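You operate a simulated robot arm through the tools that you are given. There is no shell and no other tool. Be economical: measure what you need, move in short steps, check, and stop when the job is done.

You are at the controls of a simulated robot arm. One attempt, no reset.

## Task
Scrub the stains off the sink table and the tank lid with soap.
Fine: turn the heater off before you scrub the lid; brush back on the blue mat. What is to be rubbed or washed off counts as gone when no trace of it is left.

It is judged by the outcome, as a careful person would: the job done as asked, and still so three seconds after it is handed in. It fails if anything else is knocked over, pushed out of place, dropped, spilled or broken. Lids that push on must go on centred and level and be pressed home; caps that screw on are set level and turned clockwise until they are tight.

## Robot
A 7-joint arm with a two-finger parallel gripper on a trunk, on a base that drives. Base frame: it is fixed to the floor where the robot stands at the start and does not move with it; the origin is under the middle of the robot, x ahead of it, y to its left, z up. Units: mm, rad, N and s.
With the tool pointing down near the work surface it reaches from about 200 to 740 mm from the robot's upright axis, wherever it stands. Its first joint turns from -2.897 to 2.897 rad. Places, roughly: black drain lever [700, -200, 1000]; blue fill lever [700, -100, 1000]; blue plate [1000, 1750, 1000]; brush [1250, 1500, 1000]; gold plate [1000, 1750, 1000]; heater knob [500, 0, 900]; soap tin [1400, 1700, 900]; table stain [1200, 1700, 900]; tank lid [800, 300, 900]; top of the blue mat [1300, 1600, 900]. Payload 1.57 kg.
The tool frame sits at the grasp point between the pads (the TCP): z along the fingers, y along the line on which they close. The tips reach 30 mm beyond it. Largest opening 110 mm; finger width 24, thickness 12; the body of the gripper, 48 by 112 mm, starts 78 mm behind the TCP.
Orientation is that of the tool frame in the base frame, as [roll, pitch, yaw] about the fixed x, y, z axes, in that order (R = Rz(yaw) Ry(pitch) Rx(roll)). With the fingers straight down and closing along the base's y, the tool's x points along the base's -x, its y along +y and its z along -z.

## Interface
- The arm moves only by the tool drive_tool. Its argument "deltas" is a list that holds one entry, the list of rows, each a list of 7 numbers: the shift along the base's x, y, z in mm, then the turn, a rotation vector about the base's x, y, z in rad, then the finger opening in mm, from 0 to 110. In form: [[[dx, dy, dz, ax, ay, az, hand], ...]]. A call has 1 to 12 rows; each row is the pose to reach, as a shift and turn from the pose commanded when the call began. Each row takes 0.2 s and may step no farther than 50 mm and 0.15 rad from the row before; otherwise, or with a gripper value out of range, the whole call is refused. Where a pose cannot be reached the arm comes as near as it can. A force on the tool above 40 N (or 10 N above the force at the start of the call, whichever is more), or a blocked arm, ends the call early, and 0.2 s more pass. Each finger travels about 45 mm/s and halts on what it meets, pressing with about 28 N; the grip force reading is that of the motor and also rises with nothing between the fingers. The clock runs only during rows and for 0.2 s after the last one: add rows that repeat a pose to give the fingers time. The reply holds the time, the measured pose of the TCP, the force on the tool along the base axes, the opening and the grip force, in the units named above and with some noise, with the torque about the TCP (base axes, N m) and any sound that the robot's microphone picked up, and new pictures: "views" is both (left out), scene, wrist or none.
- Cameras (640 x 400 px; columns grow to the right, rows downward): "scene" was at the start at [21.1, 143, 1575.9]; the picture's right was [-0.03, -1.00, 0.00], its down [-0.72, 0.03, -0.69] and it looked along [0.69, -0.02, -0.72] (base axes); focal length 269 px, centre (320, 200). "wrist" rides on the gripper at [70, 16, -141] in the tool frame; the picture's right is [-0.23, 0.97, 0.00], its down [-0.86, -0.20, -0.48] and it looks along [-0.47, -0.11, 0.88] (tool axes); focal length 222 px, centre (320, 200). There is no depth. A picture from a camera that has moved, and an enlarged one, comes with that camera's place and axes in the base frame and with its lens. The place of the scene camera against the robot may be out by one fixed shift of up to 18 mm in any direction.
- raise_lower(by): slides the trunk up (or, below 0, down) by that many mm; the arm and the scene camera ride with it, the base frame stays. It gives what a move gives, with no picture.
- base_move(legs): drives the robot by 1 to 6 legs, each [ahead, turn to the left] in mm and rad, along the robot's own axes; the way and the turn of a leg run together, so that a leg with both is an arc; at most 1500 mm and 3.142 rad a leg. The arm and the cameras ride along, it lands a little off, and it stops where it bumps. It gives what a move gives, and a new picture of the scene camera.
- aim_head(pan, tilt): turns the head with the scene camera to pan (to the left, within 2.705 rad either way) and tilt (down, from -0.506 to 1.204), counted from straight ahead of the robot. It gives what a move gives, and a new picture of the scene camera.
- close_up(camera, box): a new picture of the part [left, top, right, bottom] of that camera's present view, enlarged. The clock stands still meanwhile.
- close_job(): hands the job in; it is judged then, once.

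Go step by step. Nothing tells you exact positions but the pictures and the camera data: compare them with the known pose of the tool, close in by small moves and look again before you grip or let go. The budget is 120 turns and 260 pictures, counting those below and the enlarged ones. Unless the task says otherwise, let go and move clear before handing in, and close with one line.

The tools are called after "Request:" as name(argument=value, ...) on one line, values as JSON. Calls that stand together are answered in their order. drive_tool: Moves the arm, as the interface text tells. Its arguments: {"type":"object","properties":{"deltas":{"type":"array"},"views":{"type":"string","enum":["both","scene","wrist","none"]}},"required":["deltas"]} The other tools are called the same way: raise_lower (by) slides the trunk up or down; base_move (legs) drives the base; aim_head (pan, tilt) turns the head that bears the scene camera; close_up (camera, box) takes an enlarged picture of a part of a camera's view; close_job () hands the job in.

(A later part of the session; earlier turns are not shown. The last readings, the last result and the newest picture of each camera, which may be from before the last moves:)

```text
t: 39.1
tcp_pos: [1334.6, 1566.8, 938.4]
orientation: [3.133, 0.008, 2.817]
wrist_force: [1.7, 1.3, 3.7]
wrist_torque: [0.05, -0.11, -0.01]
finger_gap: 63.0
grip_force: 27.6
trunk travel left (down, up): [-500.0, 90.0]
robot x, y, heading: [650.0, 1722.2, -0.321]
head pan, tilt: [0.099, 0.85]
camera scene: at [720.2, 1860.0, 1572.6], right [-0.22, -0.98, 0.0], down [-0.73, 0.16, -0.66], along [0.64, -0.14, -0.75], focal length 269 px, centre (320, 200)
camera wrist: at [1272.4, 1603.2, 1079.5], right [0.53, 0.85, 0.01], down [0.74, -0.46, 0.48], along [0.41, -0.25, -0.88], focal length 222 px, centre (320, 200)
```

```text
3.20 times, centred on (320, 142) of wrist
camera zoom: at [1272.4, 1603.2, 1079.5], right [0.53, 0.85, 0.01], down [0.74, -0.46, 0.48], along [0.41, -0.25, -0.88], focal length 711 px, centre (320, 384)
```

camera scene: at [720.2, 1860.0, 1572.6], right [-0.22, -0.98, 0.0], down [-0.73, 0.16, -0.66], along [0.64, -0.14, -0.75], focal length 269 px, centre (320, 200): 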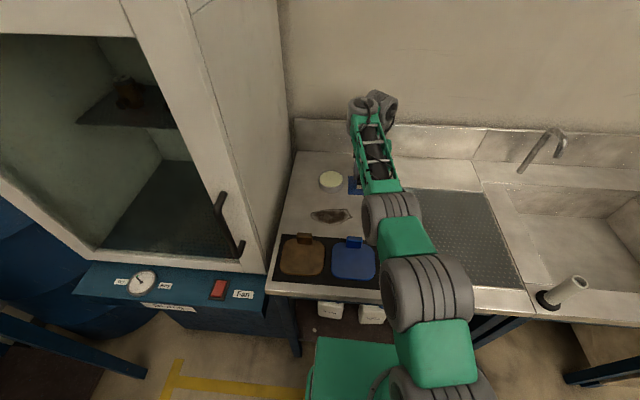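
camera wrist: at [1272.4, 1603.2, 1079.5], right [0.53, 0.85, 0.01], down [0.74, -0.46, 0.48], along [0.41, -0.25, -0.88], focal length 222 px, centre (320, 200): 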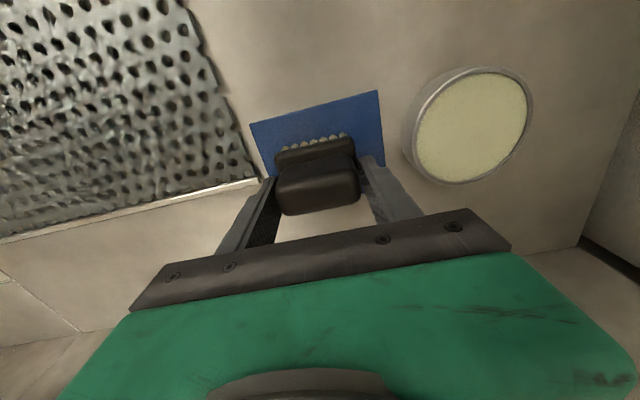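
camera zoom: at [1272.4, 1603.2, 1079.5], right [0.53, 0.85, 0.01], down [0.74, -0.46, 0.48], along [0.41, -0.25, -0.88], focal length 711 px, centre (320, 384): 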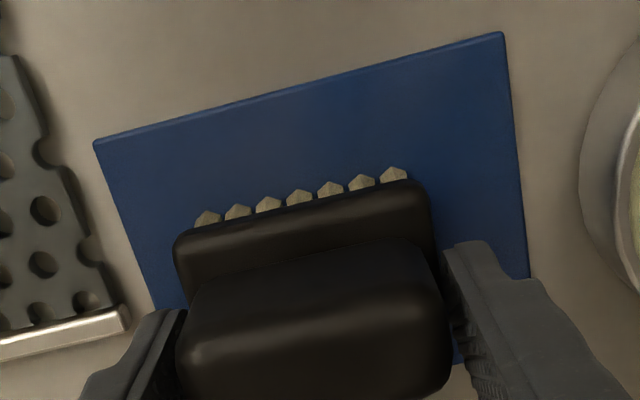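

The fingers hold the brush at 63 mm. I'll lift and check that it comes along.

Request:
drive_tool(deltas=[[[0, 0, 20, 0, 0, 0, 30], [0, 0, 60, 0, 0, 0, 30], [0, 0, 60, 0, 0, 0, 30]]])

Request:
close_up(camera="wrist", box=[220, 40, 540, 240])

Request:
close_up(camera="scene", box=[310, 110, 430, 230])

```text
t: 39.9
tcp_pos: [1335.4, 1568.2, 998.1]
orientation: [3.134, 0.006, 2.817]
wrist_force: [-0.5, -0.5, -0.3]
wrist_torque: [-0.01, -0.04, -0.01]
finger_gap: 63.2
grip_force: 28.1
trunk travel left (down, up): [-500.0, 90.0]
robot x, y, heading: [649.2, 1719.1, -0.323]
head pan, tilt: [0.099, 0.85]
camera scene: at [720.2, 1859.9, 1572.5], right [-0.22, -0.98, 0.0], down [-0.73, 0.17, -0.66], along [0.64, -0.14, -0.75], focal length 269 px, centre (320, 200)
camera wrist: at [1274.3, 1603.6, 1140.4], right [0.53, 0.85, 0.01], down [0.74, -0.46, 0.48], along [0.41, -0.25, -0.88], focal length 222 px, centre (320, 200)
```

scene: 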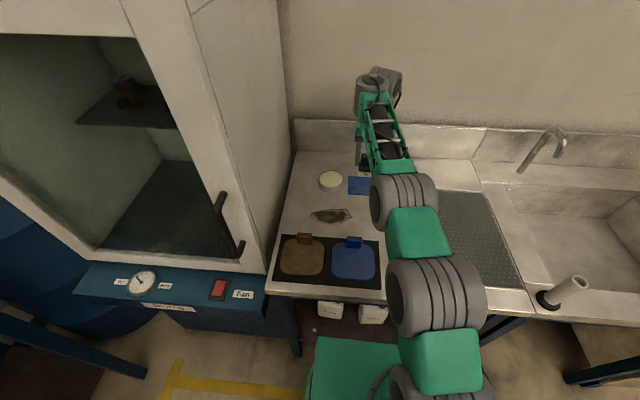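
wrist: 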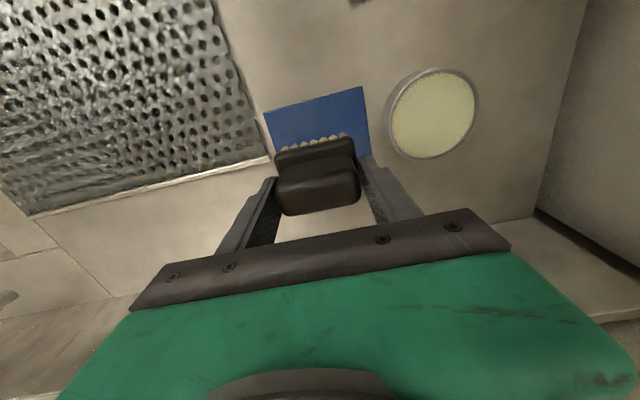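

```text
2.00 times, centred on (380, 140) of wrist
camera zoom: at [1274.3, 1603.6, 1140.4], right [0.53, 0.85, 0.01], down [0.74, -0.46, 0.48], along [0.41, -0.25, -0.88], focal length 444 px, centre (200, 320)
```

zoom: 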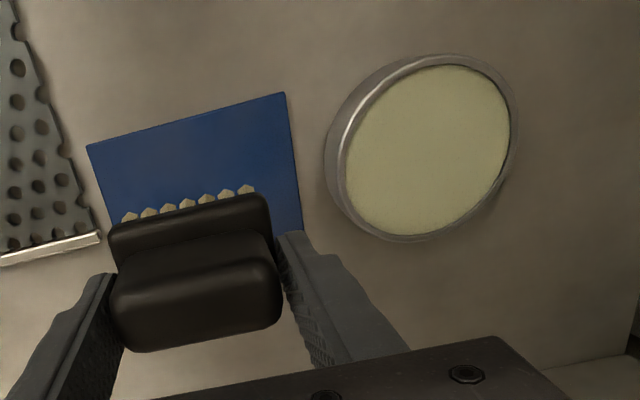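

```text
3.33 times, centred on (370, 170) of scene
camera zoom: at [720.2, 1859.9, 1572.5], right [-0.22, -0.98, 0.0], down [-0.73, 0.17, -0.66], along [0.64, -0.14, -0.75], focal length 896 px, centre (153, 300)
```

zoom: 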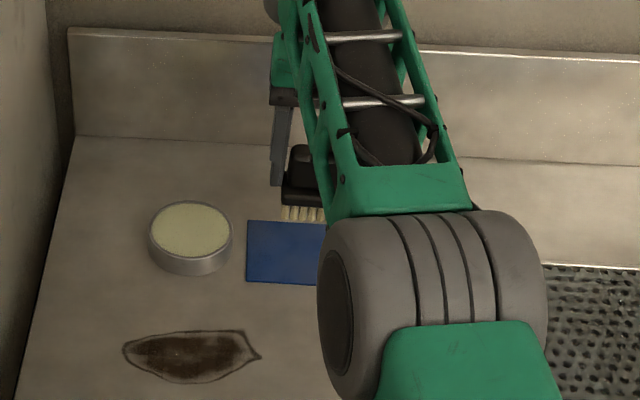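

The brush is in hand. The soap tin's centre is near [1358, 1680], rim at about z 900, so I'll move the brush over it.

Request:
drive_tool(deltas=[[[5, 30, 5, 0, 0, 0, 30], [11, 65, 5, 0, 0, 0, 30], [18, 95, 5, 0, 0, 0, 30], [23, 112, 5, 0, 0, 0, 30], [23, 112, 5, 0, 0, 0, 30]]])

Request:
close_up(camera="wrist", box=[220, 40, 420, 240])

Request:
close_up(camera="scene", box=[290, 110, 410, 230])

```text
t: 41.1
tcp_pos: [1356.0, 1680.1, 1002.2]
orientation: [3.132, 0.006, 2.817]
wrist_force: [0.3, -0.5, -1.0]
wrist_torque: [0.02, -0.02, -0.02]
finger_gap: 63.2
grip_force: 27.7
trunk travel left (down, up): [-500.0, 90.0]
robot x, y, heading: [651.1, 1723.1, -0.319]
head pan, tilt: [0.099, 0.85]
camera scene: at [720.5, 1860.0, 1572.5], right [-0.22, -0.98, 0.0], down [-0.73, 0.16, -0.66], along [0.64, -0.14, -0.75], focal length 269 px, centre (320, 200)
camera wrist: at [1294.8, 1716.5, 1144.3], right [0.53, 0.85, 0.01], down [0.74, -0.46, 0.48], along [0.41, -0.25, -0.88], focal length 222 px, centre (320, 200)
```

scene: 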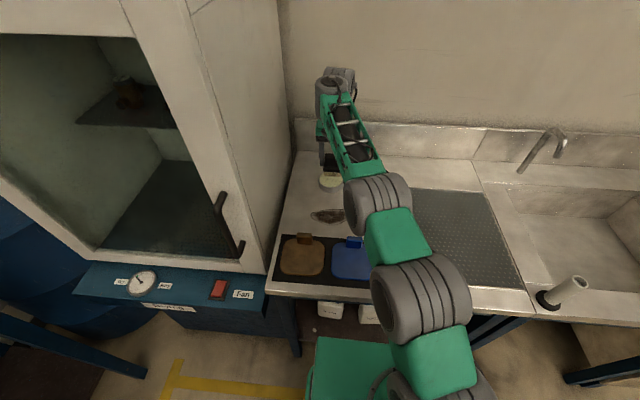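
wrist: 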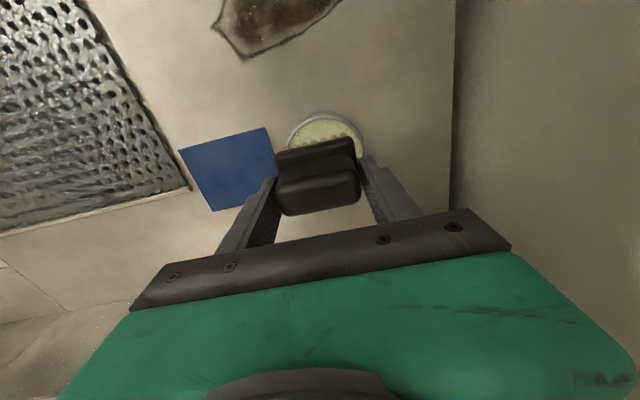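

```text
2.00 times, centred on (320, 140) of wrist
camera zoom: at [1294.8, 1716.5, 1144.3], right [0.53, 0.85, 0.01], down [0.74, -0.46, 0.48], along [0.41, -0.25, -0.88], focal length 444 px, centre (320, 320)
```

zoom: 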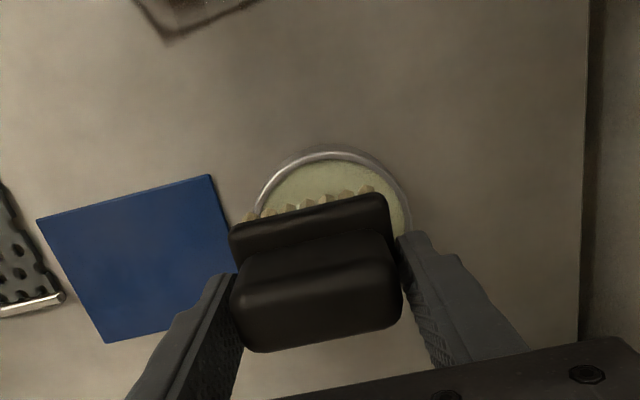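

```text
3.33 times, centred on (350, 170) of scene
camera zoom: at [720.5, 1860.0, 1572.5], right [-0.22, -0.98, 0.0], down [-0.73, 0.16, -0.66], along [0.64, -0.14, -0.75], focal length 896 px, centre (220, 300)
```

zoom: 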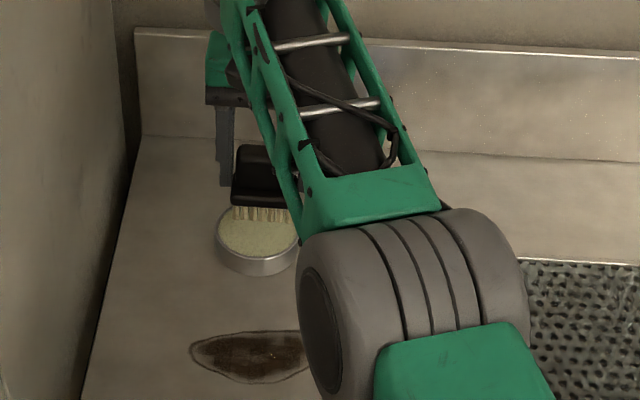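

Request:
drive_tool(deltas=[[[4, 4, -10, 0, 0, 0, 30], [4, 4, -20, 0, 0, 0, 30], [4, 4, -27, 0, 0, 0, 30], [4, 4, -31, 0, 0, 0, 30], [4, 4, -31, 0, 0, 0, 30]]])

Request:
close_up(camera="wrist", box=[220, 40, 420, 240])

Request:
close_up(camera="scene", box=[290, 130, 370, 210])

```text
t: 42.3
tcp_pos: [1361.4, 1685.7, 970.7]
orientation: [3.135, 0.005, 2.817]
wrist_force: [-0.1, -0.3, -1.0]
wrist_torque: [0.02, 0.0, -0.03]
finger_gap: 63.0
grip_force: 27.6
trunk travel left (down, up): [-500.0, 90.0]
robot x, y, heading: [654.0, 1723.2, -0.322]
head pan, tilt: [0.099, 0.85]
camera scene: at [720.5, 1860.0, 1572.5], right [-0.22, -0.98, 0.0], down [-0.73, 0.16, -0.66], along [0.64, -0.14, -0.75], focal length 269 px, centre (320, 200)
camera wrist: at [1299.9, 1721.1, 1112.4], right [0.53, 0.85, 0.01], down [0.74, -0.46, 0.48], along [0.41, -0.25, -0.88], focal length 222 px, centre (320, 200)
```

scene: 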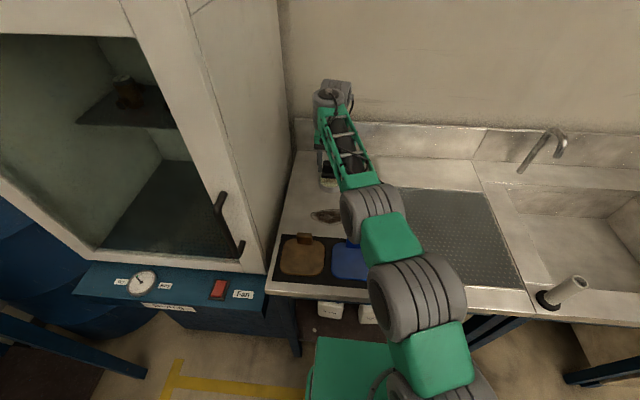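
wrist: 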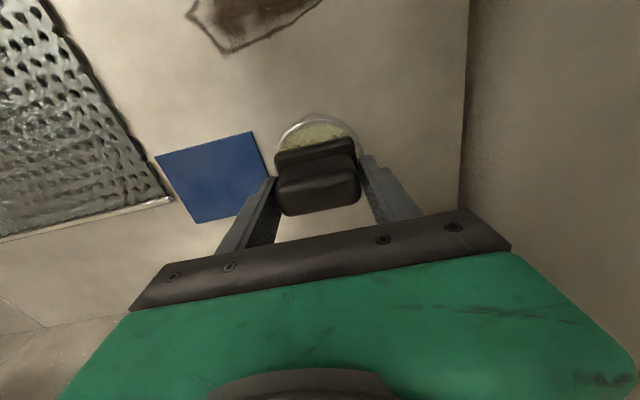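

```text
2.00 times, centred on (320, 140) of wrist
camera zoom: at [1299.9, 1721.1, 1112.4], right [0.53, 0.85, 0.01], down [0.74, -0.46, 0.48], along [0.41, -0.25, -0.88], focal length 444 px, centre (320, 320)
```

zoom: 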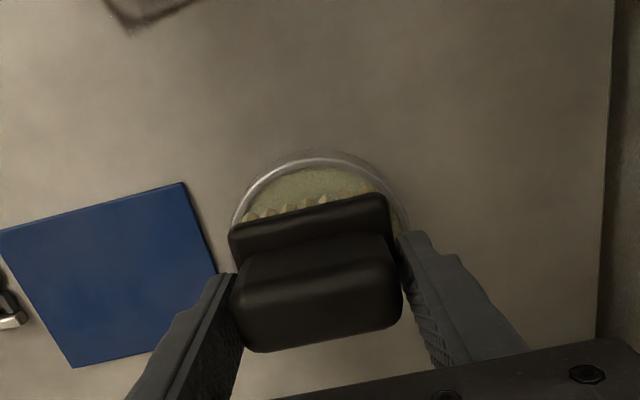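

```text
5.00 times, centred on (330, 170) of scene
camera zoom: at [720.5, 1860.0, 1572.5], right [-0.22, -0.98, 0.0], down [-0.73, 0.16, -0.66], along [0.64, -0.14, -0.75], focal length 1344 px, centre (270, 350)
```

zoom: 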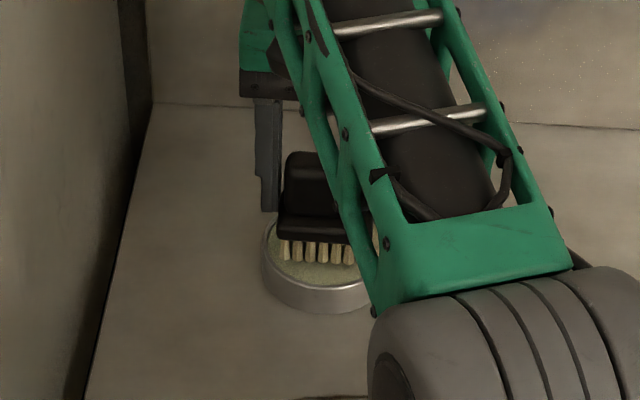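

The brush is centred over the tin but not touching yet. I'll descend slowly until I feel contact.

Request:
drive_tool(deltas=[[[0, -1, -2, 0, 0, 0, 30], [0, -1, -4, 0, 0, 0, 30], [0, -1, -6, 0, 0, 0, 30], [0, -1, -8, 0, 0, 0, 30]]], views="none")

```text
t: 43.3
tcp_pos: [1361.8, 1684.1, 964.1]
orientation: [3.132, 0.005, 2.817]
wrist_force: [0.2, 0.7, -1.1]
wrist_torque: [-0.03, -0.04, 0.01]
finger_gap: 63.0
grip_force: 28.0
trunk travel left (down, up): [-500.0, 90.0]
robot x, y, heading: [651.2, 1719.4, -0.32]
head pan, tilt: [0.099, 0.85]
```

Request:
drive_tool(deltas=[[[0, 0, -2, 0, 0, 0, 30], [0, 0, -4, 0, 0, 0, 30], [0, 0, -6, 0, 0, 0, 30], [0, 0, -6, 0, 0, 0, 30]]], views="scene")

Request:
close_up(camera="scene", box=[290, 130, 370, 210])

```text
t: 44.3
tcp_pos: [1360.5, 1683.7, 960.3]
orientation: [3.133, 0.009, 2.817]
wrist_force: [-1.2, -0.3, 11.0]
wrist_torque: [-0.23, 0.31, -0.01]
finger_gap: 63.3
grip_force: 28.2
trunk travel left (down, up): [-500.0, 90.0]
robot x, y, heading: [651.1, 1717.7, -0.322]
head pan, tilt: [0.099, 0.85]
camera scene: at [719.1, 1860.0, 1572.7], right [-0.22, -0.98, 0.0], down [-0.73, 0.17, -0.66], along [0.64, -0.15, -0.75], focal length 269 px, centre (320, 200)
```

scene: 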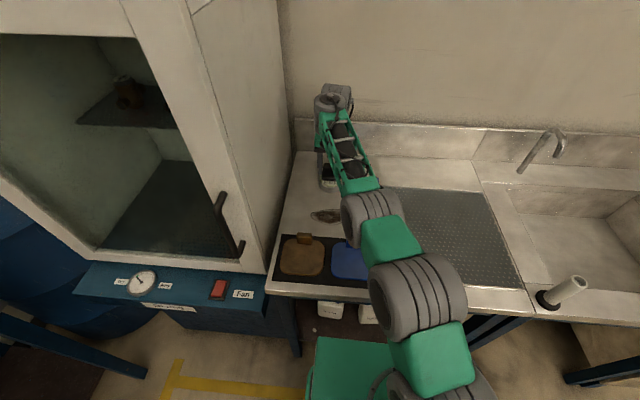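

```text
5.00 times, centred on (330, 170) of scene
camera zoom: at [719.1, 1860.0, 1572.7], right [-0.22, -0.98, 0.0], down [-0.73, 0.17, -0.66], along [0.64, -0.15, -0.75], focal length 1344 px, centre (270, 350)
```

zoom: 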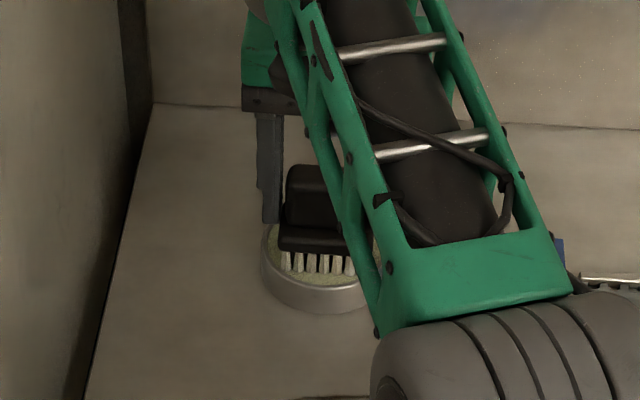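

The bristles turned white with soap and 11 N of contact. I'll lift and bring the brush over the table stain near [1218, 1721].

Request:
drive_tool(deltas=[[[0, 0, 20, 0, 0, 0, 30], [0, 0, 45, 0, 0, 0, 30], [-40, 10, 50, 0, 0, 0, 30], [-85, 25, 50, 0, 0, 0, 30], [-125, 35, 50, 0, 0, 0, 30], [-142, 38, 30, 0, 0, 0, 30], [-142, 38, 5, 0, 0, 0, 30], [-142, 38, 5, 0, 0, 0, 30]]])

Request:
close_up(camera="wrist", box=[160, 40, 480, 240])

Request:
close_up(camera="scene", box=[270, 140, 410, 260])

```text
t: 46.1
tcp_pos: [1234.8, 1721.6, 993.6]
orientation: [-3.136, -0.012, 2.817]
wrist_force: [-0.3, -0.4, -1.6]
wrist_torque: [0.01, -0.02, -0.02]
finger_gap: 63.1
grip_force: 28.2
out of reach, approached as far as the arm can: row 6, 7, 8
trunk travel left (down, up): [-500.0, 90.0]
robot x, y, heading: [651.2, 1718.0, -0.318]
head pan, tilt: [0.099, 0.85]
camera scene: at [720.4, 1860.0, 1572.5], right [-0.22, -0.98, 0.0], down [-0.73, 0.16, -0.66], along [0.64, -0.14, -0.75], focal length 269 px, centre (320, 200)
camera wrist: at [1175.6, 1758.4, 1135.6], right [0.53, 0.85, -0.01], down [0.75, -0.46, 0.47], along [0.4, -0.25, -0.88], focal length 222 px, centre (320, 200)
```

scene: 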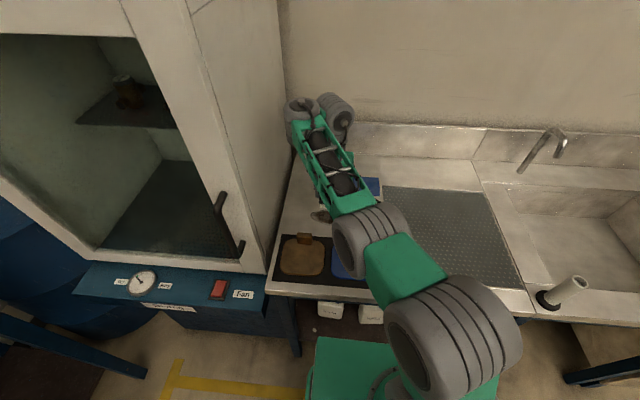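
wrist: 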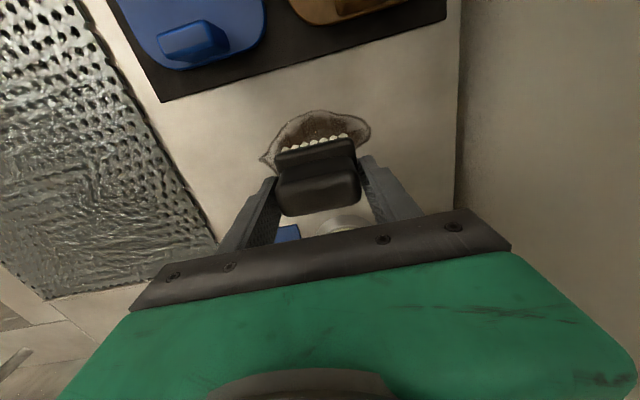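

```text
2.00 times, centred on (320, 140) of wrist
camera zoom: at [1175.6, 1758.4, 1135.6], right [0.53, 0.85, -0.01], down [0.75, -0.46, 0.47], along [0.4, -0.25, -0.88], focal length 444 px, centre (320, 320)
```

zoom: 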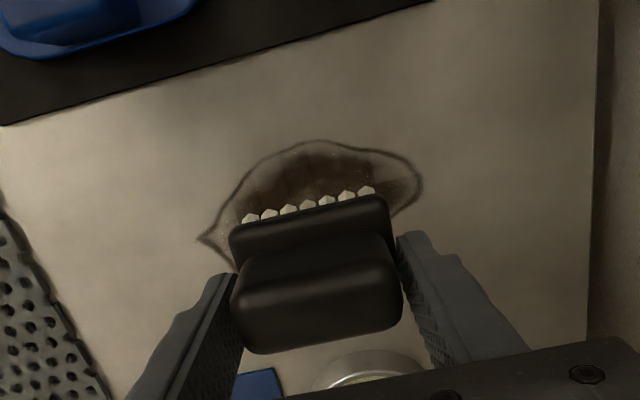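

```text
3.33 times, centred on (340, 200) of scene
camera zoom: at [720.4, 1860.0, 1572.5], right [-0.22, -0.98, 0.0], down [-0.73, 0.16, -0.66], along [0.64, -0.14, -0.75], focal length 896 px, centre (253, 200)
```

zoom: 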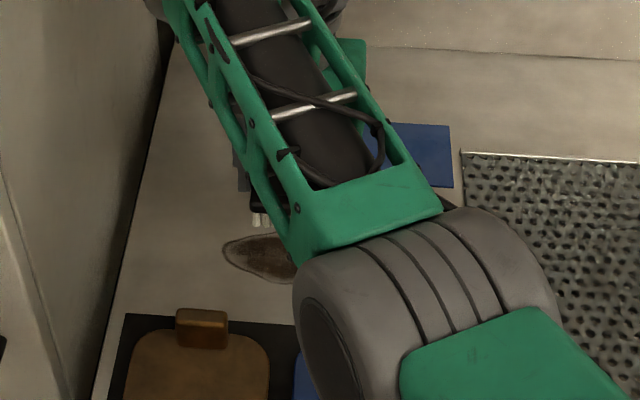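

The stain spans about 140 mm along the counter, centred near [1231, 1714]. The arm stopped slightly short, so I'll retry small moves down from here.

Request:
drive_tool(deltas=[[[-2, -4, -10, 0, 0, 0, 30], [-4, -8, -20, 0, 0, 0, 30], [-4, -8, -30, 0, 0, 0, 30], [-4, -8, -40, 0, 0, 0, 30], [-4, -8, -45, 0, 0, 0, 30]]], views="none")

```text
t: 47.3
tcp_pos: [1251.5, 1717.4, 984.1]
orientation: [-3.14, -0.011, 2.817]
wrist_force: [0.7, 1.0, -1.6]
wrist_torque: [0.03, -0.01, -0.01]
finger_gap: 63.2
grip_force: 28.1
out of reach, approached as far as the arm can: row 1, 2, 3, 4, 5
trunk travel left (down, up): [-500.0, 90.0]
robot x, y, heading: [652.1, 1720.5, -0.321]
head pan, tilt: [0.099, 0.85]
```

A joint limit is holding the arm out, probably from its folded posture. I'll lift, retract to the earlier comfortable pose and approach again from the near side.

Request:
drive_tool(deltas=[[[0, 0, 40, 0, 0, 0, 30], [0, 0, 80, 0, 0, 0, 30], [0, 0, 120, 0, 0, 0, 30], [-35, -35, 150, 0, 0, 0, 30], [-70, -70, 150, 0, 0, 0, 30], [-105, -105, 150, 0, 0, 0, 30], [-130, -140, 150, 0, 0, 0, 30], [-135, -153, 150, 0, 0, 0, 30], [-135, -153, 150, 0, 0, 0, 30]]], views="scene")

Request:
drive_tool(deltas=[[[10, 40, -20, 0, 0, 0, 30], [20, 80, -40, 0, 0, 0, 30], [40, 110, -80, 0, 0, 0, 30], [60, 140, -110, 0, 0, 0, 30], [80, 150, -140, 0, 0, 0, 30], [80, 150, -140, 0, 0, 0, 30]]], views="scene")

```text
refused: row 4 steps farther than a row can; nothing moved
```

```text
refused: row 3 steps farther than a row can; nothing moved
```

Request:
drive_tool(deltas=[[[0, 0, 40, 0, 0, 0, 30], [0, 0, 80, 0, 0, 0, 30], [0, 0, 120, 0, 0, 0, 30], [-25, -25, 150, 0, 0, 0, 30], [-60, -55, 150, 0, 0, 0, 30], [-95, -85, 150, 0, 0, 0, 30], [-120, -120, 150, 0, 0, 0, 30], [-135, -153, 150, 0, 0, 0, 30], [-135, -153, 150, 0, 0, 0, 30]]], views="scene")

Request:
drive_tool(deltas=[[[10, 40, -20, 0, 0, 0, 30], [20, 75, -40, 0, 0, 0, 30], [30, 100, -75, 0, 0, 0, 30], [45, 120, -110, 0, 0, 0, 30], [70, 140, -140, 0, 0, 0, 30], [85, 150, -150, 0, 0, 0, 30], [85, 150, -150, 0, 0, 0, 30]]], views="scene")

```text
t: 49.3
tcp_pos: [1114.4, 1560.9, 1140.0]
orientation: [3.134, 0.006, 2.816]
wrist_force: [0.7, 0.0, -1.1]
wrist_torque: [0.0, 0.01, 0.01]
finger_gap: 63.2
grip_force: 27.9
trunk travel left (down, up): [-500.0, 90.0]
robot x, y, heading: [649.9, 1722.1, -0.318]
head pan, tilt: [0.099, 0.85]
camera scene: at [720.3, 1859.7, 1572.5], right [-0.22, -0.98, 0.0], down [-0.73, 0.16, -0.66], along [0.64, -0.14, -0.75], focal length 269 px, centre (320, 200)
```

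scene: 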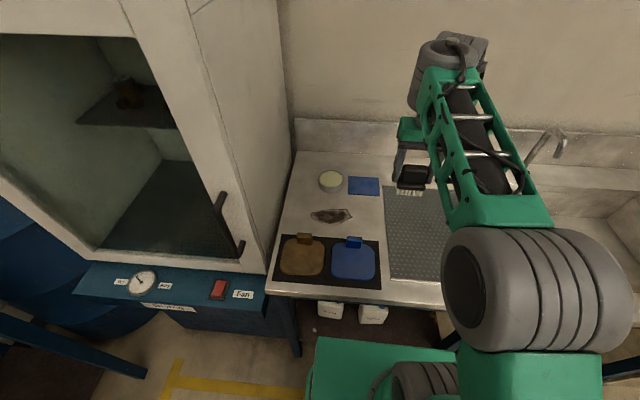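

```text
t: 50.9
tcp_pos: [1208.8, 1710.1, 1000.4]
orientation: [-3.132, 0.0, 2.816]
wrist_force: [-0.2, -0.5, -0.7]
wrist_torque: [-0.02, 0.0, -0.01]
finger_gap: 63.0
grip_force: 27.8
out of reach, approached as far as the arm can: row 5, 6, 7
trunk travel left (down, up): [-500.0, 90.0]
robot x, y, heading: [649.6, 1716.7, -0.322]
head pan, tilt: [0.099, 0.85]
camera scene: at [720.6, 1860.0, 1572.5], right [-0.22, -0.98, 0.0], down [-0.73, 0.16, -0.66], along [0.64, -0.14, -0.75], focal length 269 px, centre (320, 200)
```

scene: 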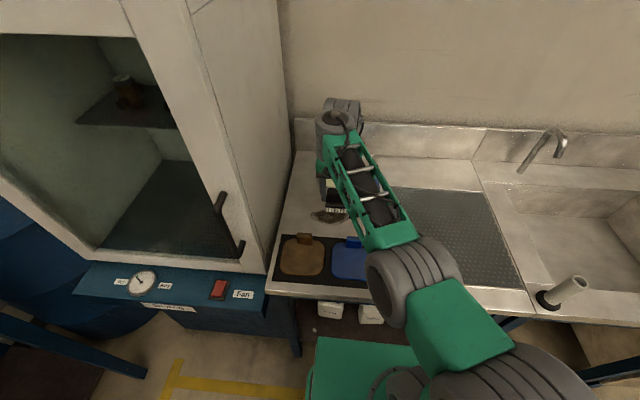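

Low and near targets run into the limit at this trunk height. I'll lift the arm and lower the trunk 100 mm, which puts the target in a better zone.

Request:
drive_tool(deltas=[[[0, 0, 40, 0, 0, 0, 30], [0, 0, 80, 0, 0, 0, 30], [0, 0, 120, 0, 0, 0, 30], [0, 0, 120, 0, 0, 0, 30]]], views="none")

Request:
raise_lower(by=-110)

Request:
drive_tool(deltas=[[[10, 0, -20, 0, 0, 0, 30], [20, 4, -40, 0, 0, 0, 30], [22, 4, -55, 0, 0, 0, 30], [22, 4, -55, 0, 0, 0, 30]]])

```text
t: 51.9
tcp_pos: [1206.3, 1711.3, 1122.9]
orientation: [3.133, 0.004, 2.817]
wrist_force: [0.8, 0.3, -0.8]
wrist_torque: [-0.01, 0.03, -0.02]
finger_gap: 63.1
grip_force: 27.9
trunk travel left (down, up): [-500.0, 90.0]
robot x, y, heading: [651.7, 1722.0, -0.321]
head pan, tilt: [0.099, 0.85]
```

```text
t: 53.3
tcp_pos: [1206.6, 1710.6, 1013.2]
orientation: [3.132, 0.004, 2.817]
wrist_force: [0.2, 0.2, -0.9]
wrist_torque: [-0.01, -0.01, 0.05]
finger_gap: 63.2
grip_force: 28.3
trunk travel left (down, up): [-390.0, 200.0]
robot x, y, heading: [653.4, 1718.7, -0.32]
head pan, tilt: [0.099, 0.85]
```

```text
t: 54.3
tcp_pos: [1228.5, 1714.8, 956.4]
orientation: [3.132, 0.005, 2.817]
wrist_force: [-1.4, -0.6, -0.9]
wrist_torque: [0.0, -0.03, 0.01]
finger_gap: 63.3
grip_force: 27.8
trunk travel left (down, up): [-390.0, 200.0]
robot x, y, heading: [649.8, 1718.3, -0.322]
head pan, tilt: [0.099, 0.85]
camera scene: at [720.4, 1859.9, 1462.5], right [-0.22, -0.98, 0.0], down [-0.73, 0.16, -0.66], along [0.64, -0.14, -0.75], focal length 269 px, centre (320, 200)
camera wrist: at [1167.3, 1749.8, 1097.8], right [0.53, 0.85, 0.01], down [0.74, -0.46, 0.48], along [0.41, -0.25, -0.88], focal length 222 px, centre (320, 200)
```

scene: 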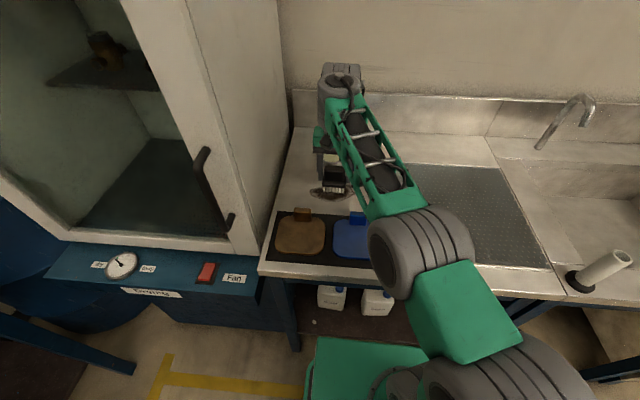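
wrist: 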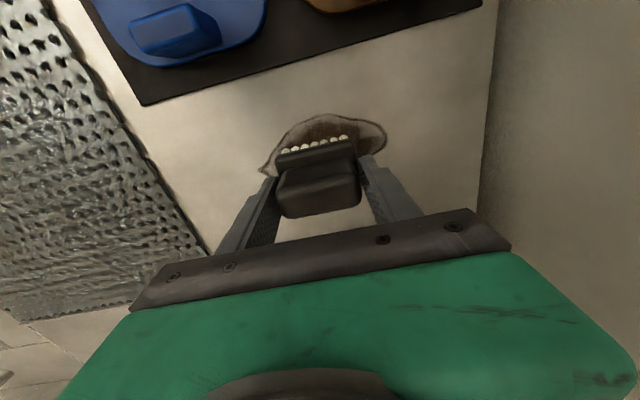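

That works: the brush is over the stain at z 956. I'll lower to contact.

Request:
drive_tool(deltas=[[[0, 0, -8, 0, 0, 0, 30], [0, 0, -14, 0, 0, 0, 30], [0, 0, -17, 0, 0, 0, 30], [0, 0, -19, 0, 0, 0, 30], [0, 0, -21, 0, 0, 0, 30], [0, 0, -23, 0, 0, 0, 30], [0, 0, -23, 0, 0, 0, 30]]], views="wrist")

```text
t: 55.9
tcp_pos: [1228.4, 1715.5, 933.8]
orientation: [3.132, 0.004, 2.819]
wrist_force: [-0.1, -0.2, 0.3]
wrist_torque: [-0.08, -0.04, -0.02]
finger_gap: 63.3
grip_force: 27.7
trunk travel left (down, up): [-390.0, 200.0]
robot x, y, heading: [654.7, 1718.8, -0.323]
head pan, tilt: [0.099, 0.85]
camera wrist: at [1167.6, 1751.1, 1075.0], right [0.53, 0.85, 0.01], down [0.74, -0.46, 0.48], along [0.41, -0.25, -0.88], focal length 222 px, centre (320, 200)
```

wrist: 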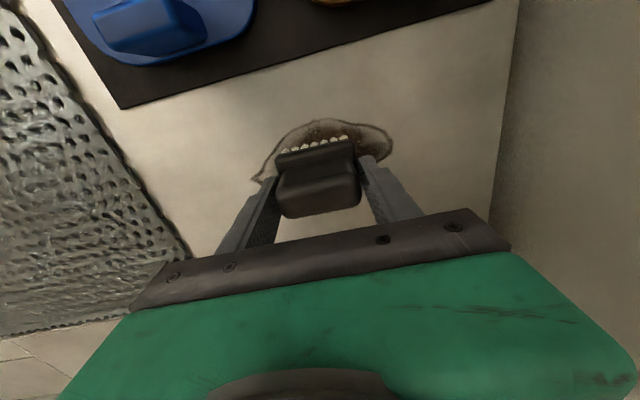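

Request:
drive_tool(deltas=[[[0, 0, -3, 0, 0, 0, 30], [12.6, 38, -3, 0, 0, 0, 30], [17.4, 52.2, -3, 0, 0, 0, 30], [3.2, 9.5, -3, 0, 0, 0, 30], [-11.1, -33.2, -3, 0, 0, 0, 30], [-17.4, -52.2, -3, 0, 0, 0, 30], [-3.2, -9.5, -3, 0, 0, 0, 30], [11.1, 33.2, -3, 0, 0, 0, 30], [17.4, 52.2, -3, 0, 0, 0, 30], [3.2, 9.5, -3, 0, 0, 0, 30], [-11.1, -33.2, -3, 0, 0, 0, 30], [-17.4, -52.2, -3, 0, 0, 0, 30]]])

Request:
close_up(camera="wrist", box=[200, 80, 440, 230])

```text
t: 58.5
tcp_pos: [1211.6, 1662.9, 931.9]
orientation: [3.133, 0.007, 2.82]
wrist_force: [1.9, 5.4, 16.1]
wrist_torque: [0.13, -0.17, 0.05]
finger_gap: 62.8
grip_force: 28.2
trunk travel left (down, up): [-390.0, 200.0]
robot x, y, heading: [650.9, 1720.5, -0.322]
head pan, tilt: [0.099, 0.85]
camera scene: at [719.2, 1860.6, 1462.5], right [-0.22, -0.98, 0.0], down [-0.73, 0.16, -0.66], along [0.64, -0.15, -0.75], focal length 269 px, centre (320, 200)
camera wrist: at [1149.4, 1699.7, 1074.3], right [0.52, 0.85, 0.01], down [0.74, -0.46, 0.48], along [0.42, -0.25, -0.88], focal length 222 px, centre (320, 200)
```

scene: 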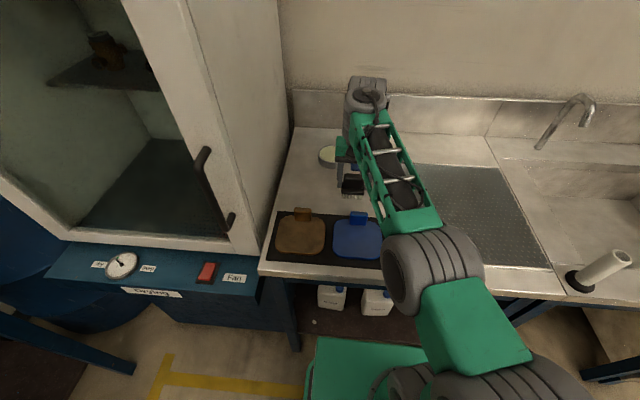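
wrist: 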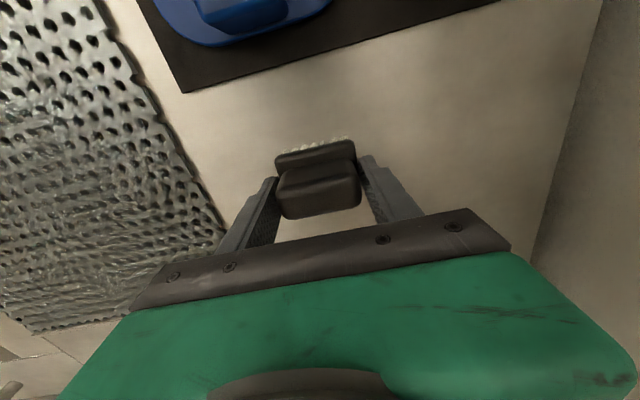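

```text
2.67 times, centred on (320, 155) of wrist
camera zoom: at [1149.4, 1699.7, 1074.3], right [0.52, 0.85, 0.01], down [0.74, -0.46, 0.48], along [0.42, -0.25, -0.88], focal length 592 px, centre (320, 320)
```

zoom: 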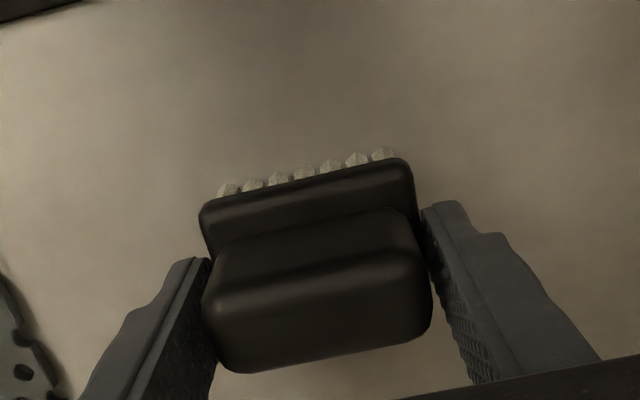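

The stain already seems gone. I'll lift and move aside to check.

Request:
drive_tool(deltas=[[[0, 0, 30, 0, 0, 0, 30], [0, 0, 70, 0, 0, 0, 30], [0, -40, 100, 0, 0, 0, 30], [0, -85, 110, 0, 0, 0, 30], [0, -130, 110, 0, 0, 0, 30], [0, -130, 110, 0, 0, 0, 30]]])

Request:
close_up(camera="scene", box=[270, 120, 400, 220])

Request:
close_up(camera="wrist", box=[260, 40, 560, 240])

```text
t: 59.9
tcp_pos: [1208.4, 1531.6, 1041.1]
orientation: [3.132, 0.004, 2.819]
wrist_force: [0.0, -0.4, -1.0]
wrist_torque: [0.01, 0.01, -0.01]
finger_gap: 63.1
grip_force: 28.4
trunk travel left (down, up): [-390.0, 200.0]
robot x, y, heading: [651.9, 1722.4, -0.323]
head pan, tilt: [0.099, 0.85]
camera scene: at [720.4, 1859.5, 1462.6], right [-0.22, -0.98, 0.0], down [-0.73, 0.17, -0.66], along [0.64, -0.14, -0.75], focal length 269 px, centre (320, 200)
camera wrist: at [1147.2, 1567.3, 1181.5], right [0.52, 0.85, 0.01], down [0.74, -0.46, 0.48], along [0.41, -0.25, -0.88], focal length 222 px, centre (320, 200)
```

scene: 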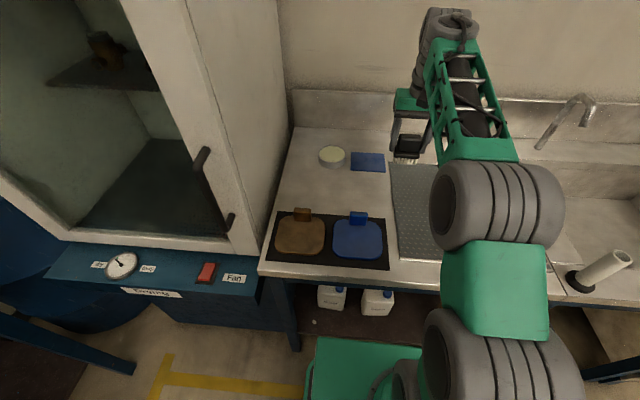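
wrist: 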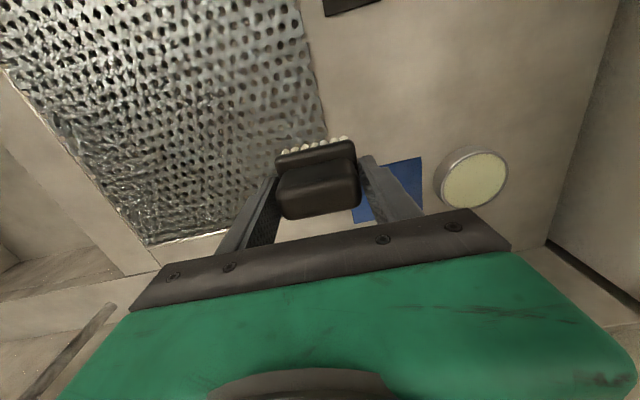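

```text
4.00 times, centred on (335, 170) of scene
camera zoom: at [720.4, 1859.5, 1462.6], right [-0.22, -0.98, 0.0], down [-0.73, 0.17, -0.66], along [0.64, -0.14, -0.75], focal length 1075 px, centre (260, 320)
```

zoom: 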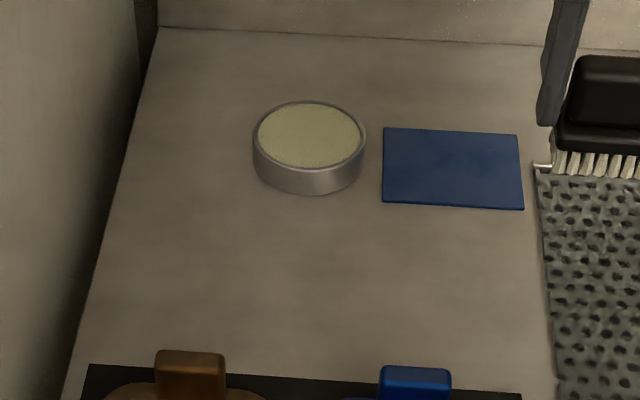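

```text
2.00 times, centred on (410, 140) of wrist
camera zoom: at [1147.2, 1567.3, 1181.5], right [0.52, 0.85, 0.01], down [0.74, -0.46, 0.48], along [0.41, -0.25, -0.88], focal length 444 px, centre (140, 320)
```

zoom: 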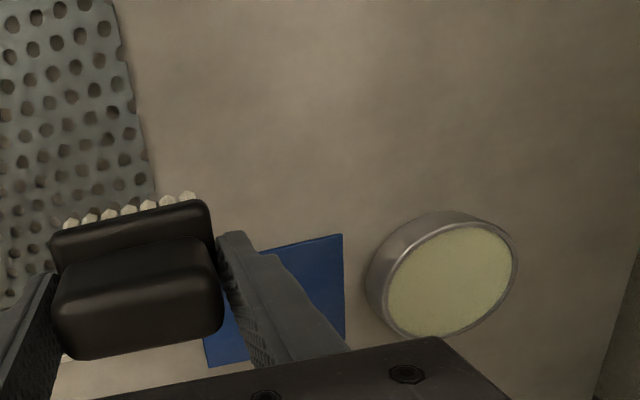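

The table stain is completely gone. I'll raise the trunk again and re-dip the brush so it has fresh soap for the lid.

Request:
raise_lower(by=110)

Request:
drive_tool(deltas=[[[10, 0, -45, 0, 0, 0, 30], [20, 0, -90, 0, 0, 0, 30], [40, 10, -130, 0, 0, 0, 30], [70, 40, -145, 0, 0, 0, 30], [100, 75, -145, 0, 0, 0, 30], [130, 110, -145, 0, 0, 0, 30], [145, 135, -145, 0, 0, 0, 30], [152, 152, -145, 0, 0, 0, 30], [152, 152, -145, 0, 0, 0, 30]]], views="wrist")

Request:
close_up(camera="wrist", box=[220, 40, 420, 240])

```text
t: 61.3
tcp_pos: [1208.4, 1530.6, 1150.1]
orientation: [3.133, 0.005, 2.817]
wrist_force: [0.2, 0.0, 0.1]
wrist_torque: [-0.02, 0.0, -0.02]
finger_gap: 63.3
grip_force: 27.7
trunk travel left (down, up): [-500.0, 90.0]
robot x, y, heading: [650.6, 1718.6, -0.323]
head pan, tilt: [0.099, 0.85]
```

```text
t: 63.3
tcp_pos: [1361.4, 1685.4, 1003.2]
orientation: [3.133, 0.006, 2.817]
wrist_force: [0.3, 1.0, -1.6]
wrist_torque: [-0.01, -0.03, 0.0]
finger_gap: 63.1
grip_force: 28.1
trunk travel left (down, up): [-500.0, 90.0]
robot x, y, heading: [650.9, 1717.8, -0.319]
head pan, tilt: [0.099, 0.85]
camera wrist: at [1299.1, 1721.4, 1144.9], right [0.53, 0.85, 0.01], down [0.74, -0.46, 0.48], along [0.41, -0.25, -0.88], focal length 222 px, centre (320, 200)
```

wrist: 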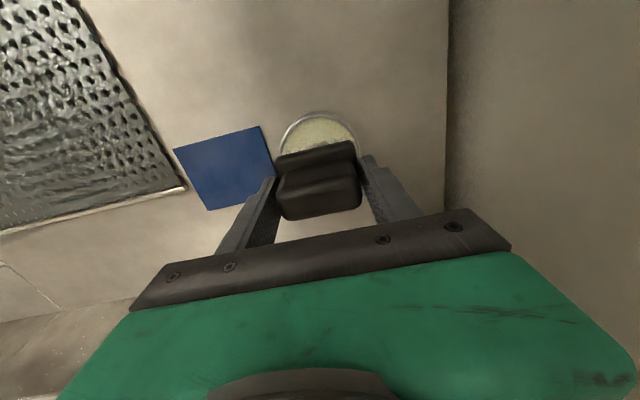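

```text
2.00 times, centred on (320, 140) of wrist
camera zoom: at [1299.1, 1721.4, 1144.9], right [0.53, 0.85, 0.01], down [0.74, -0.46, 0.48], along [0.41, -0.25, -0.88], focal length 444 px, centre (320, 320)
```

zoom: 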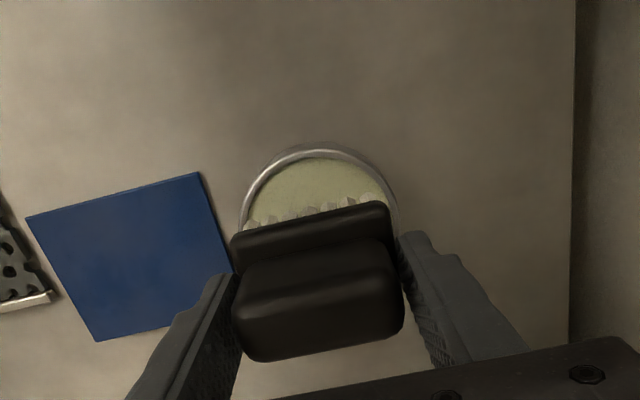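

Request:
drive_tool(deltas=[[[0, -1, -15, 0, 0, 0, 30], [0, -1, -30, 0, 0, 0, 30], [0, -1, -37, 0, 0, 0, 30], [0, -1, -40, 0, 0, 0, 30], [0, -1, -43, 0, 0, 0, 30], [0, -1, -45, 0, 0, 0, 30], [0, -1, -45, 0, 0, 0, 30]]], views="none")

Request:
drive_tool(deltas=[[[0, 0, 25, 0, 0, 0, 30], [0, 0, 60, 0, 0, 0, 30], [-40, -25, 75, 0, 0, 0, 30], [-75, -50, 100, 0, 0, 0, 30], [-110, -75, 125, 0, 0, 0, 30], [-145, -90, 150, 0, 0, 0, 30], [-180, -105, 180, 0, 0, 0, 30], [-210, -115, 200, 0, 0, 0, 30], [-240, -120, 200, 0, 0, 0, 30], [-240, -120, 200, 0, 0, 0, 30]]])

Request:
close_up(camera="scene", box=[280, 120, 480, 260])

```text
t: 64.9
tcp_pos: [1360.4, 1682.9, 960.6]
orientation: [3.133, 0.005, 2.817]
wrist_force: [-0.5, -0.4, -1.0]
wrist_torque: [0.03, 0.0, 0.04]
finger_gap: 63.2
grip_force: 28.3
trunk travel left (down, up): [-500.0, 90.0]
robot x, y, heading: [649.4, 1720.9, -0.32]
head pan, tilt: [0.099, 0.85]
```

```text
t: 67.1
tcp_pos: [1119.0, 1560.3, 1159.8]
orientation: [3.133, 0.005, 2.819]
wrist_force: [-0.1, 0.3, -0.7]
wrist_torque: [0.03, -0.03, -0.01]
finger_gap: 63.2
grip_force: 27.6
trunk travel left (down, up): [-500.0, 90.0]
robot x, y, heading: [650.2, 1720.8, -0.322]
head pan, tilt: [0.099, 0.85]
camera scene: at [720.1, 1859.9, 1572.5], right [-0.22, -0.98, 0.0], down [-0.73, 0.16, -0.66], along [0.64, -0.14, -0.75], focal length 269 px, centre (320, 200)
camera wrist: at [1057.1, 1597.7, 1300.3], right [0.52, 0.85, 0.01], down [0.74, -0.46, 0.48], along [0.41, -0.25, -0.88], focal length 222 px, centre (320, 200)
```

scene: 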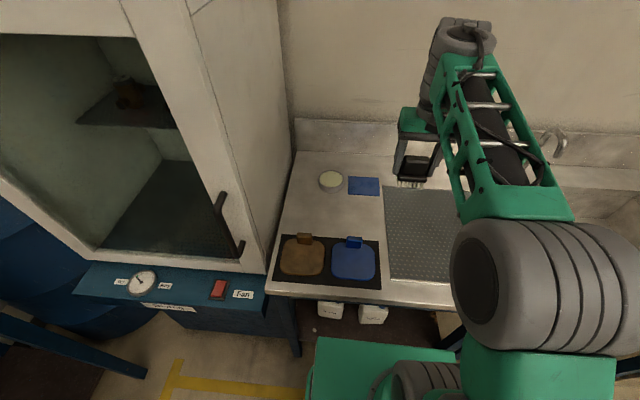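
wrist: 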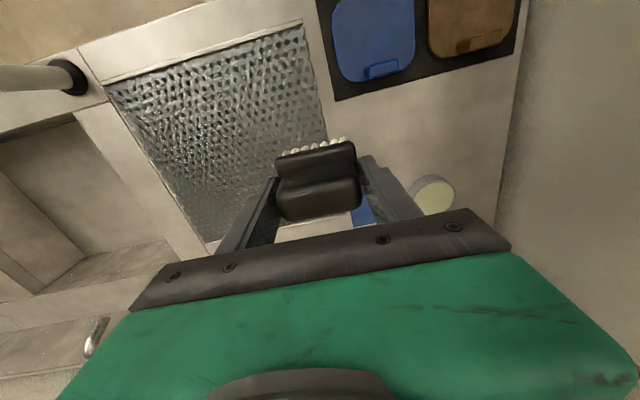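

```text
2.86 times, centred on (380, 190) of scene
camera zoom: at [720.1, 1859.9, 1572.5], right [-0.22, -0.98, 0.0], down [-0.73, 0.16, -0.66], along [0.64, -0.14, -0.75], focal length 768 px, centre (149, 229)
```

zoom: 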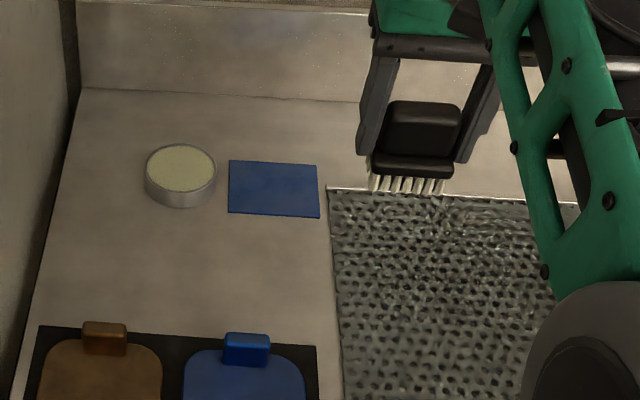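

There was no contact force on that dip (the brush has shifted up slightly in the hand), so it wasn't a proper dip. I'll go back and press to contact.

Request:
drive_tool(deltas=[[[30, 5, 0, 0, 0, 0, 30], [60, 15, -20, 0, 0, 0, 30], [95, 30, -50, 0, 0, 0, 30], [130, 45, -75, 0, 0, 0, 30], [165, 70, -100, 0, 0, 0, 30], [200, 95, -125, 0, 0, 0, 30], [240, 120, -140, 0, 0, 0, 30], [240, 122, -175, 0, 0, 0, 30], [240, 122, -195, 0, 0, 0, 30], [240, 122, -200, 0, 0, 0, 30], [240, 122, -203, 0, 0, 0, 30], [240, 122, -203, 0, 0, 0, 30]]], views="scene")

Request:
close_up(camera="scene", box=[290, 130, 370, 210])

```text
t: 69.7
tcp_pos: [1362.8, 1686.1, 959.9]
orientation: [3.133, 0.01, 2.818]
wrist_force: [1.5, -0.8, 3.6]
wrist_torque: [-0.2, -0.12, 0.06]
finger_gap: 63.1
grip_force: 27.4
trunk travel left (down, up): [-500.0, 90.0]
robot x, y, heading: [654.9, 1718.6, -0.319]
head pan, tilt: [0.099, 0.85]
camera scene: at [720.1, 1860.0, 1572.6], right [-0.22, -0.98, 0.0], down [-0.73, 0.16, -0.66], along [0.64, -0.14, -0.75], focal length 269 px, centre (320, 200)
```

scene: 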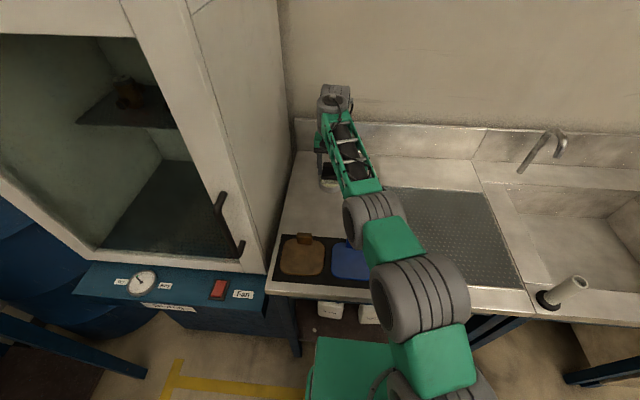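

```text
5.00 times, centred on (330, 170) of scene
camera zoom: at [720.1, 1860.0, 1572.6], right [-0.22, -0.98, 0.0], down [-0.73, 0.16, -0.66], along [0.64, -0.14, -0.75], focal length 1344 px, centre (270, 350)
```

zoom: 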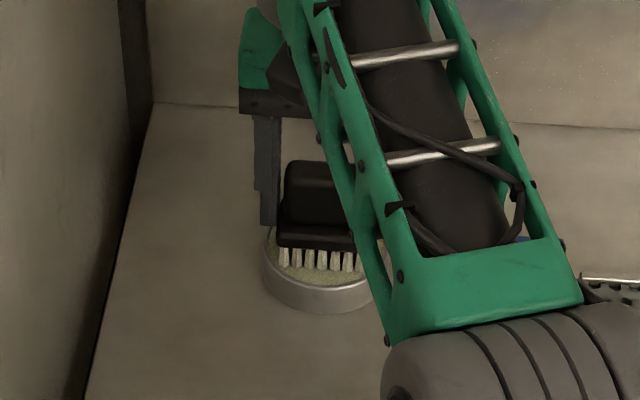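

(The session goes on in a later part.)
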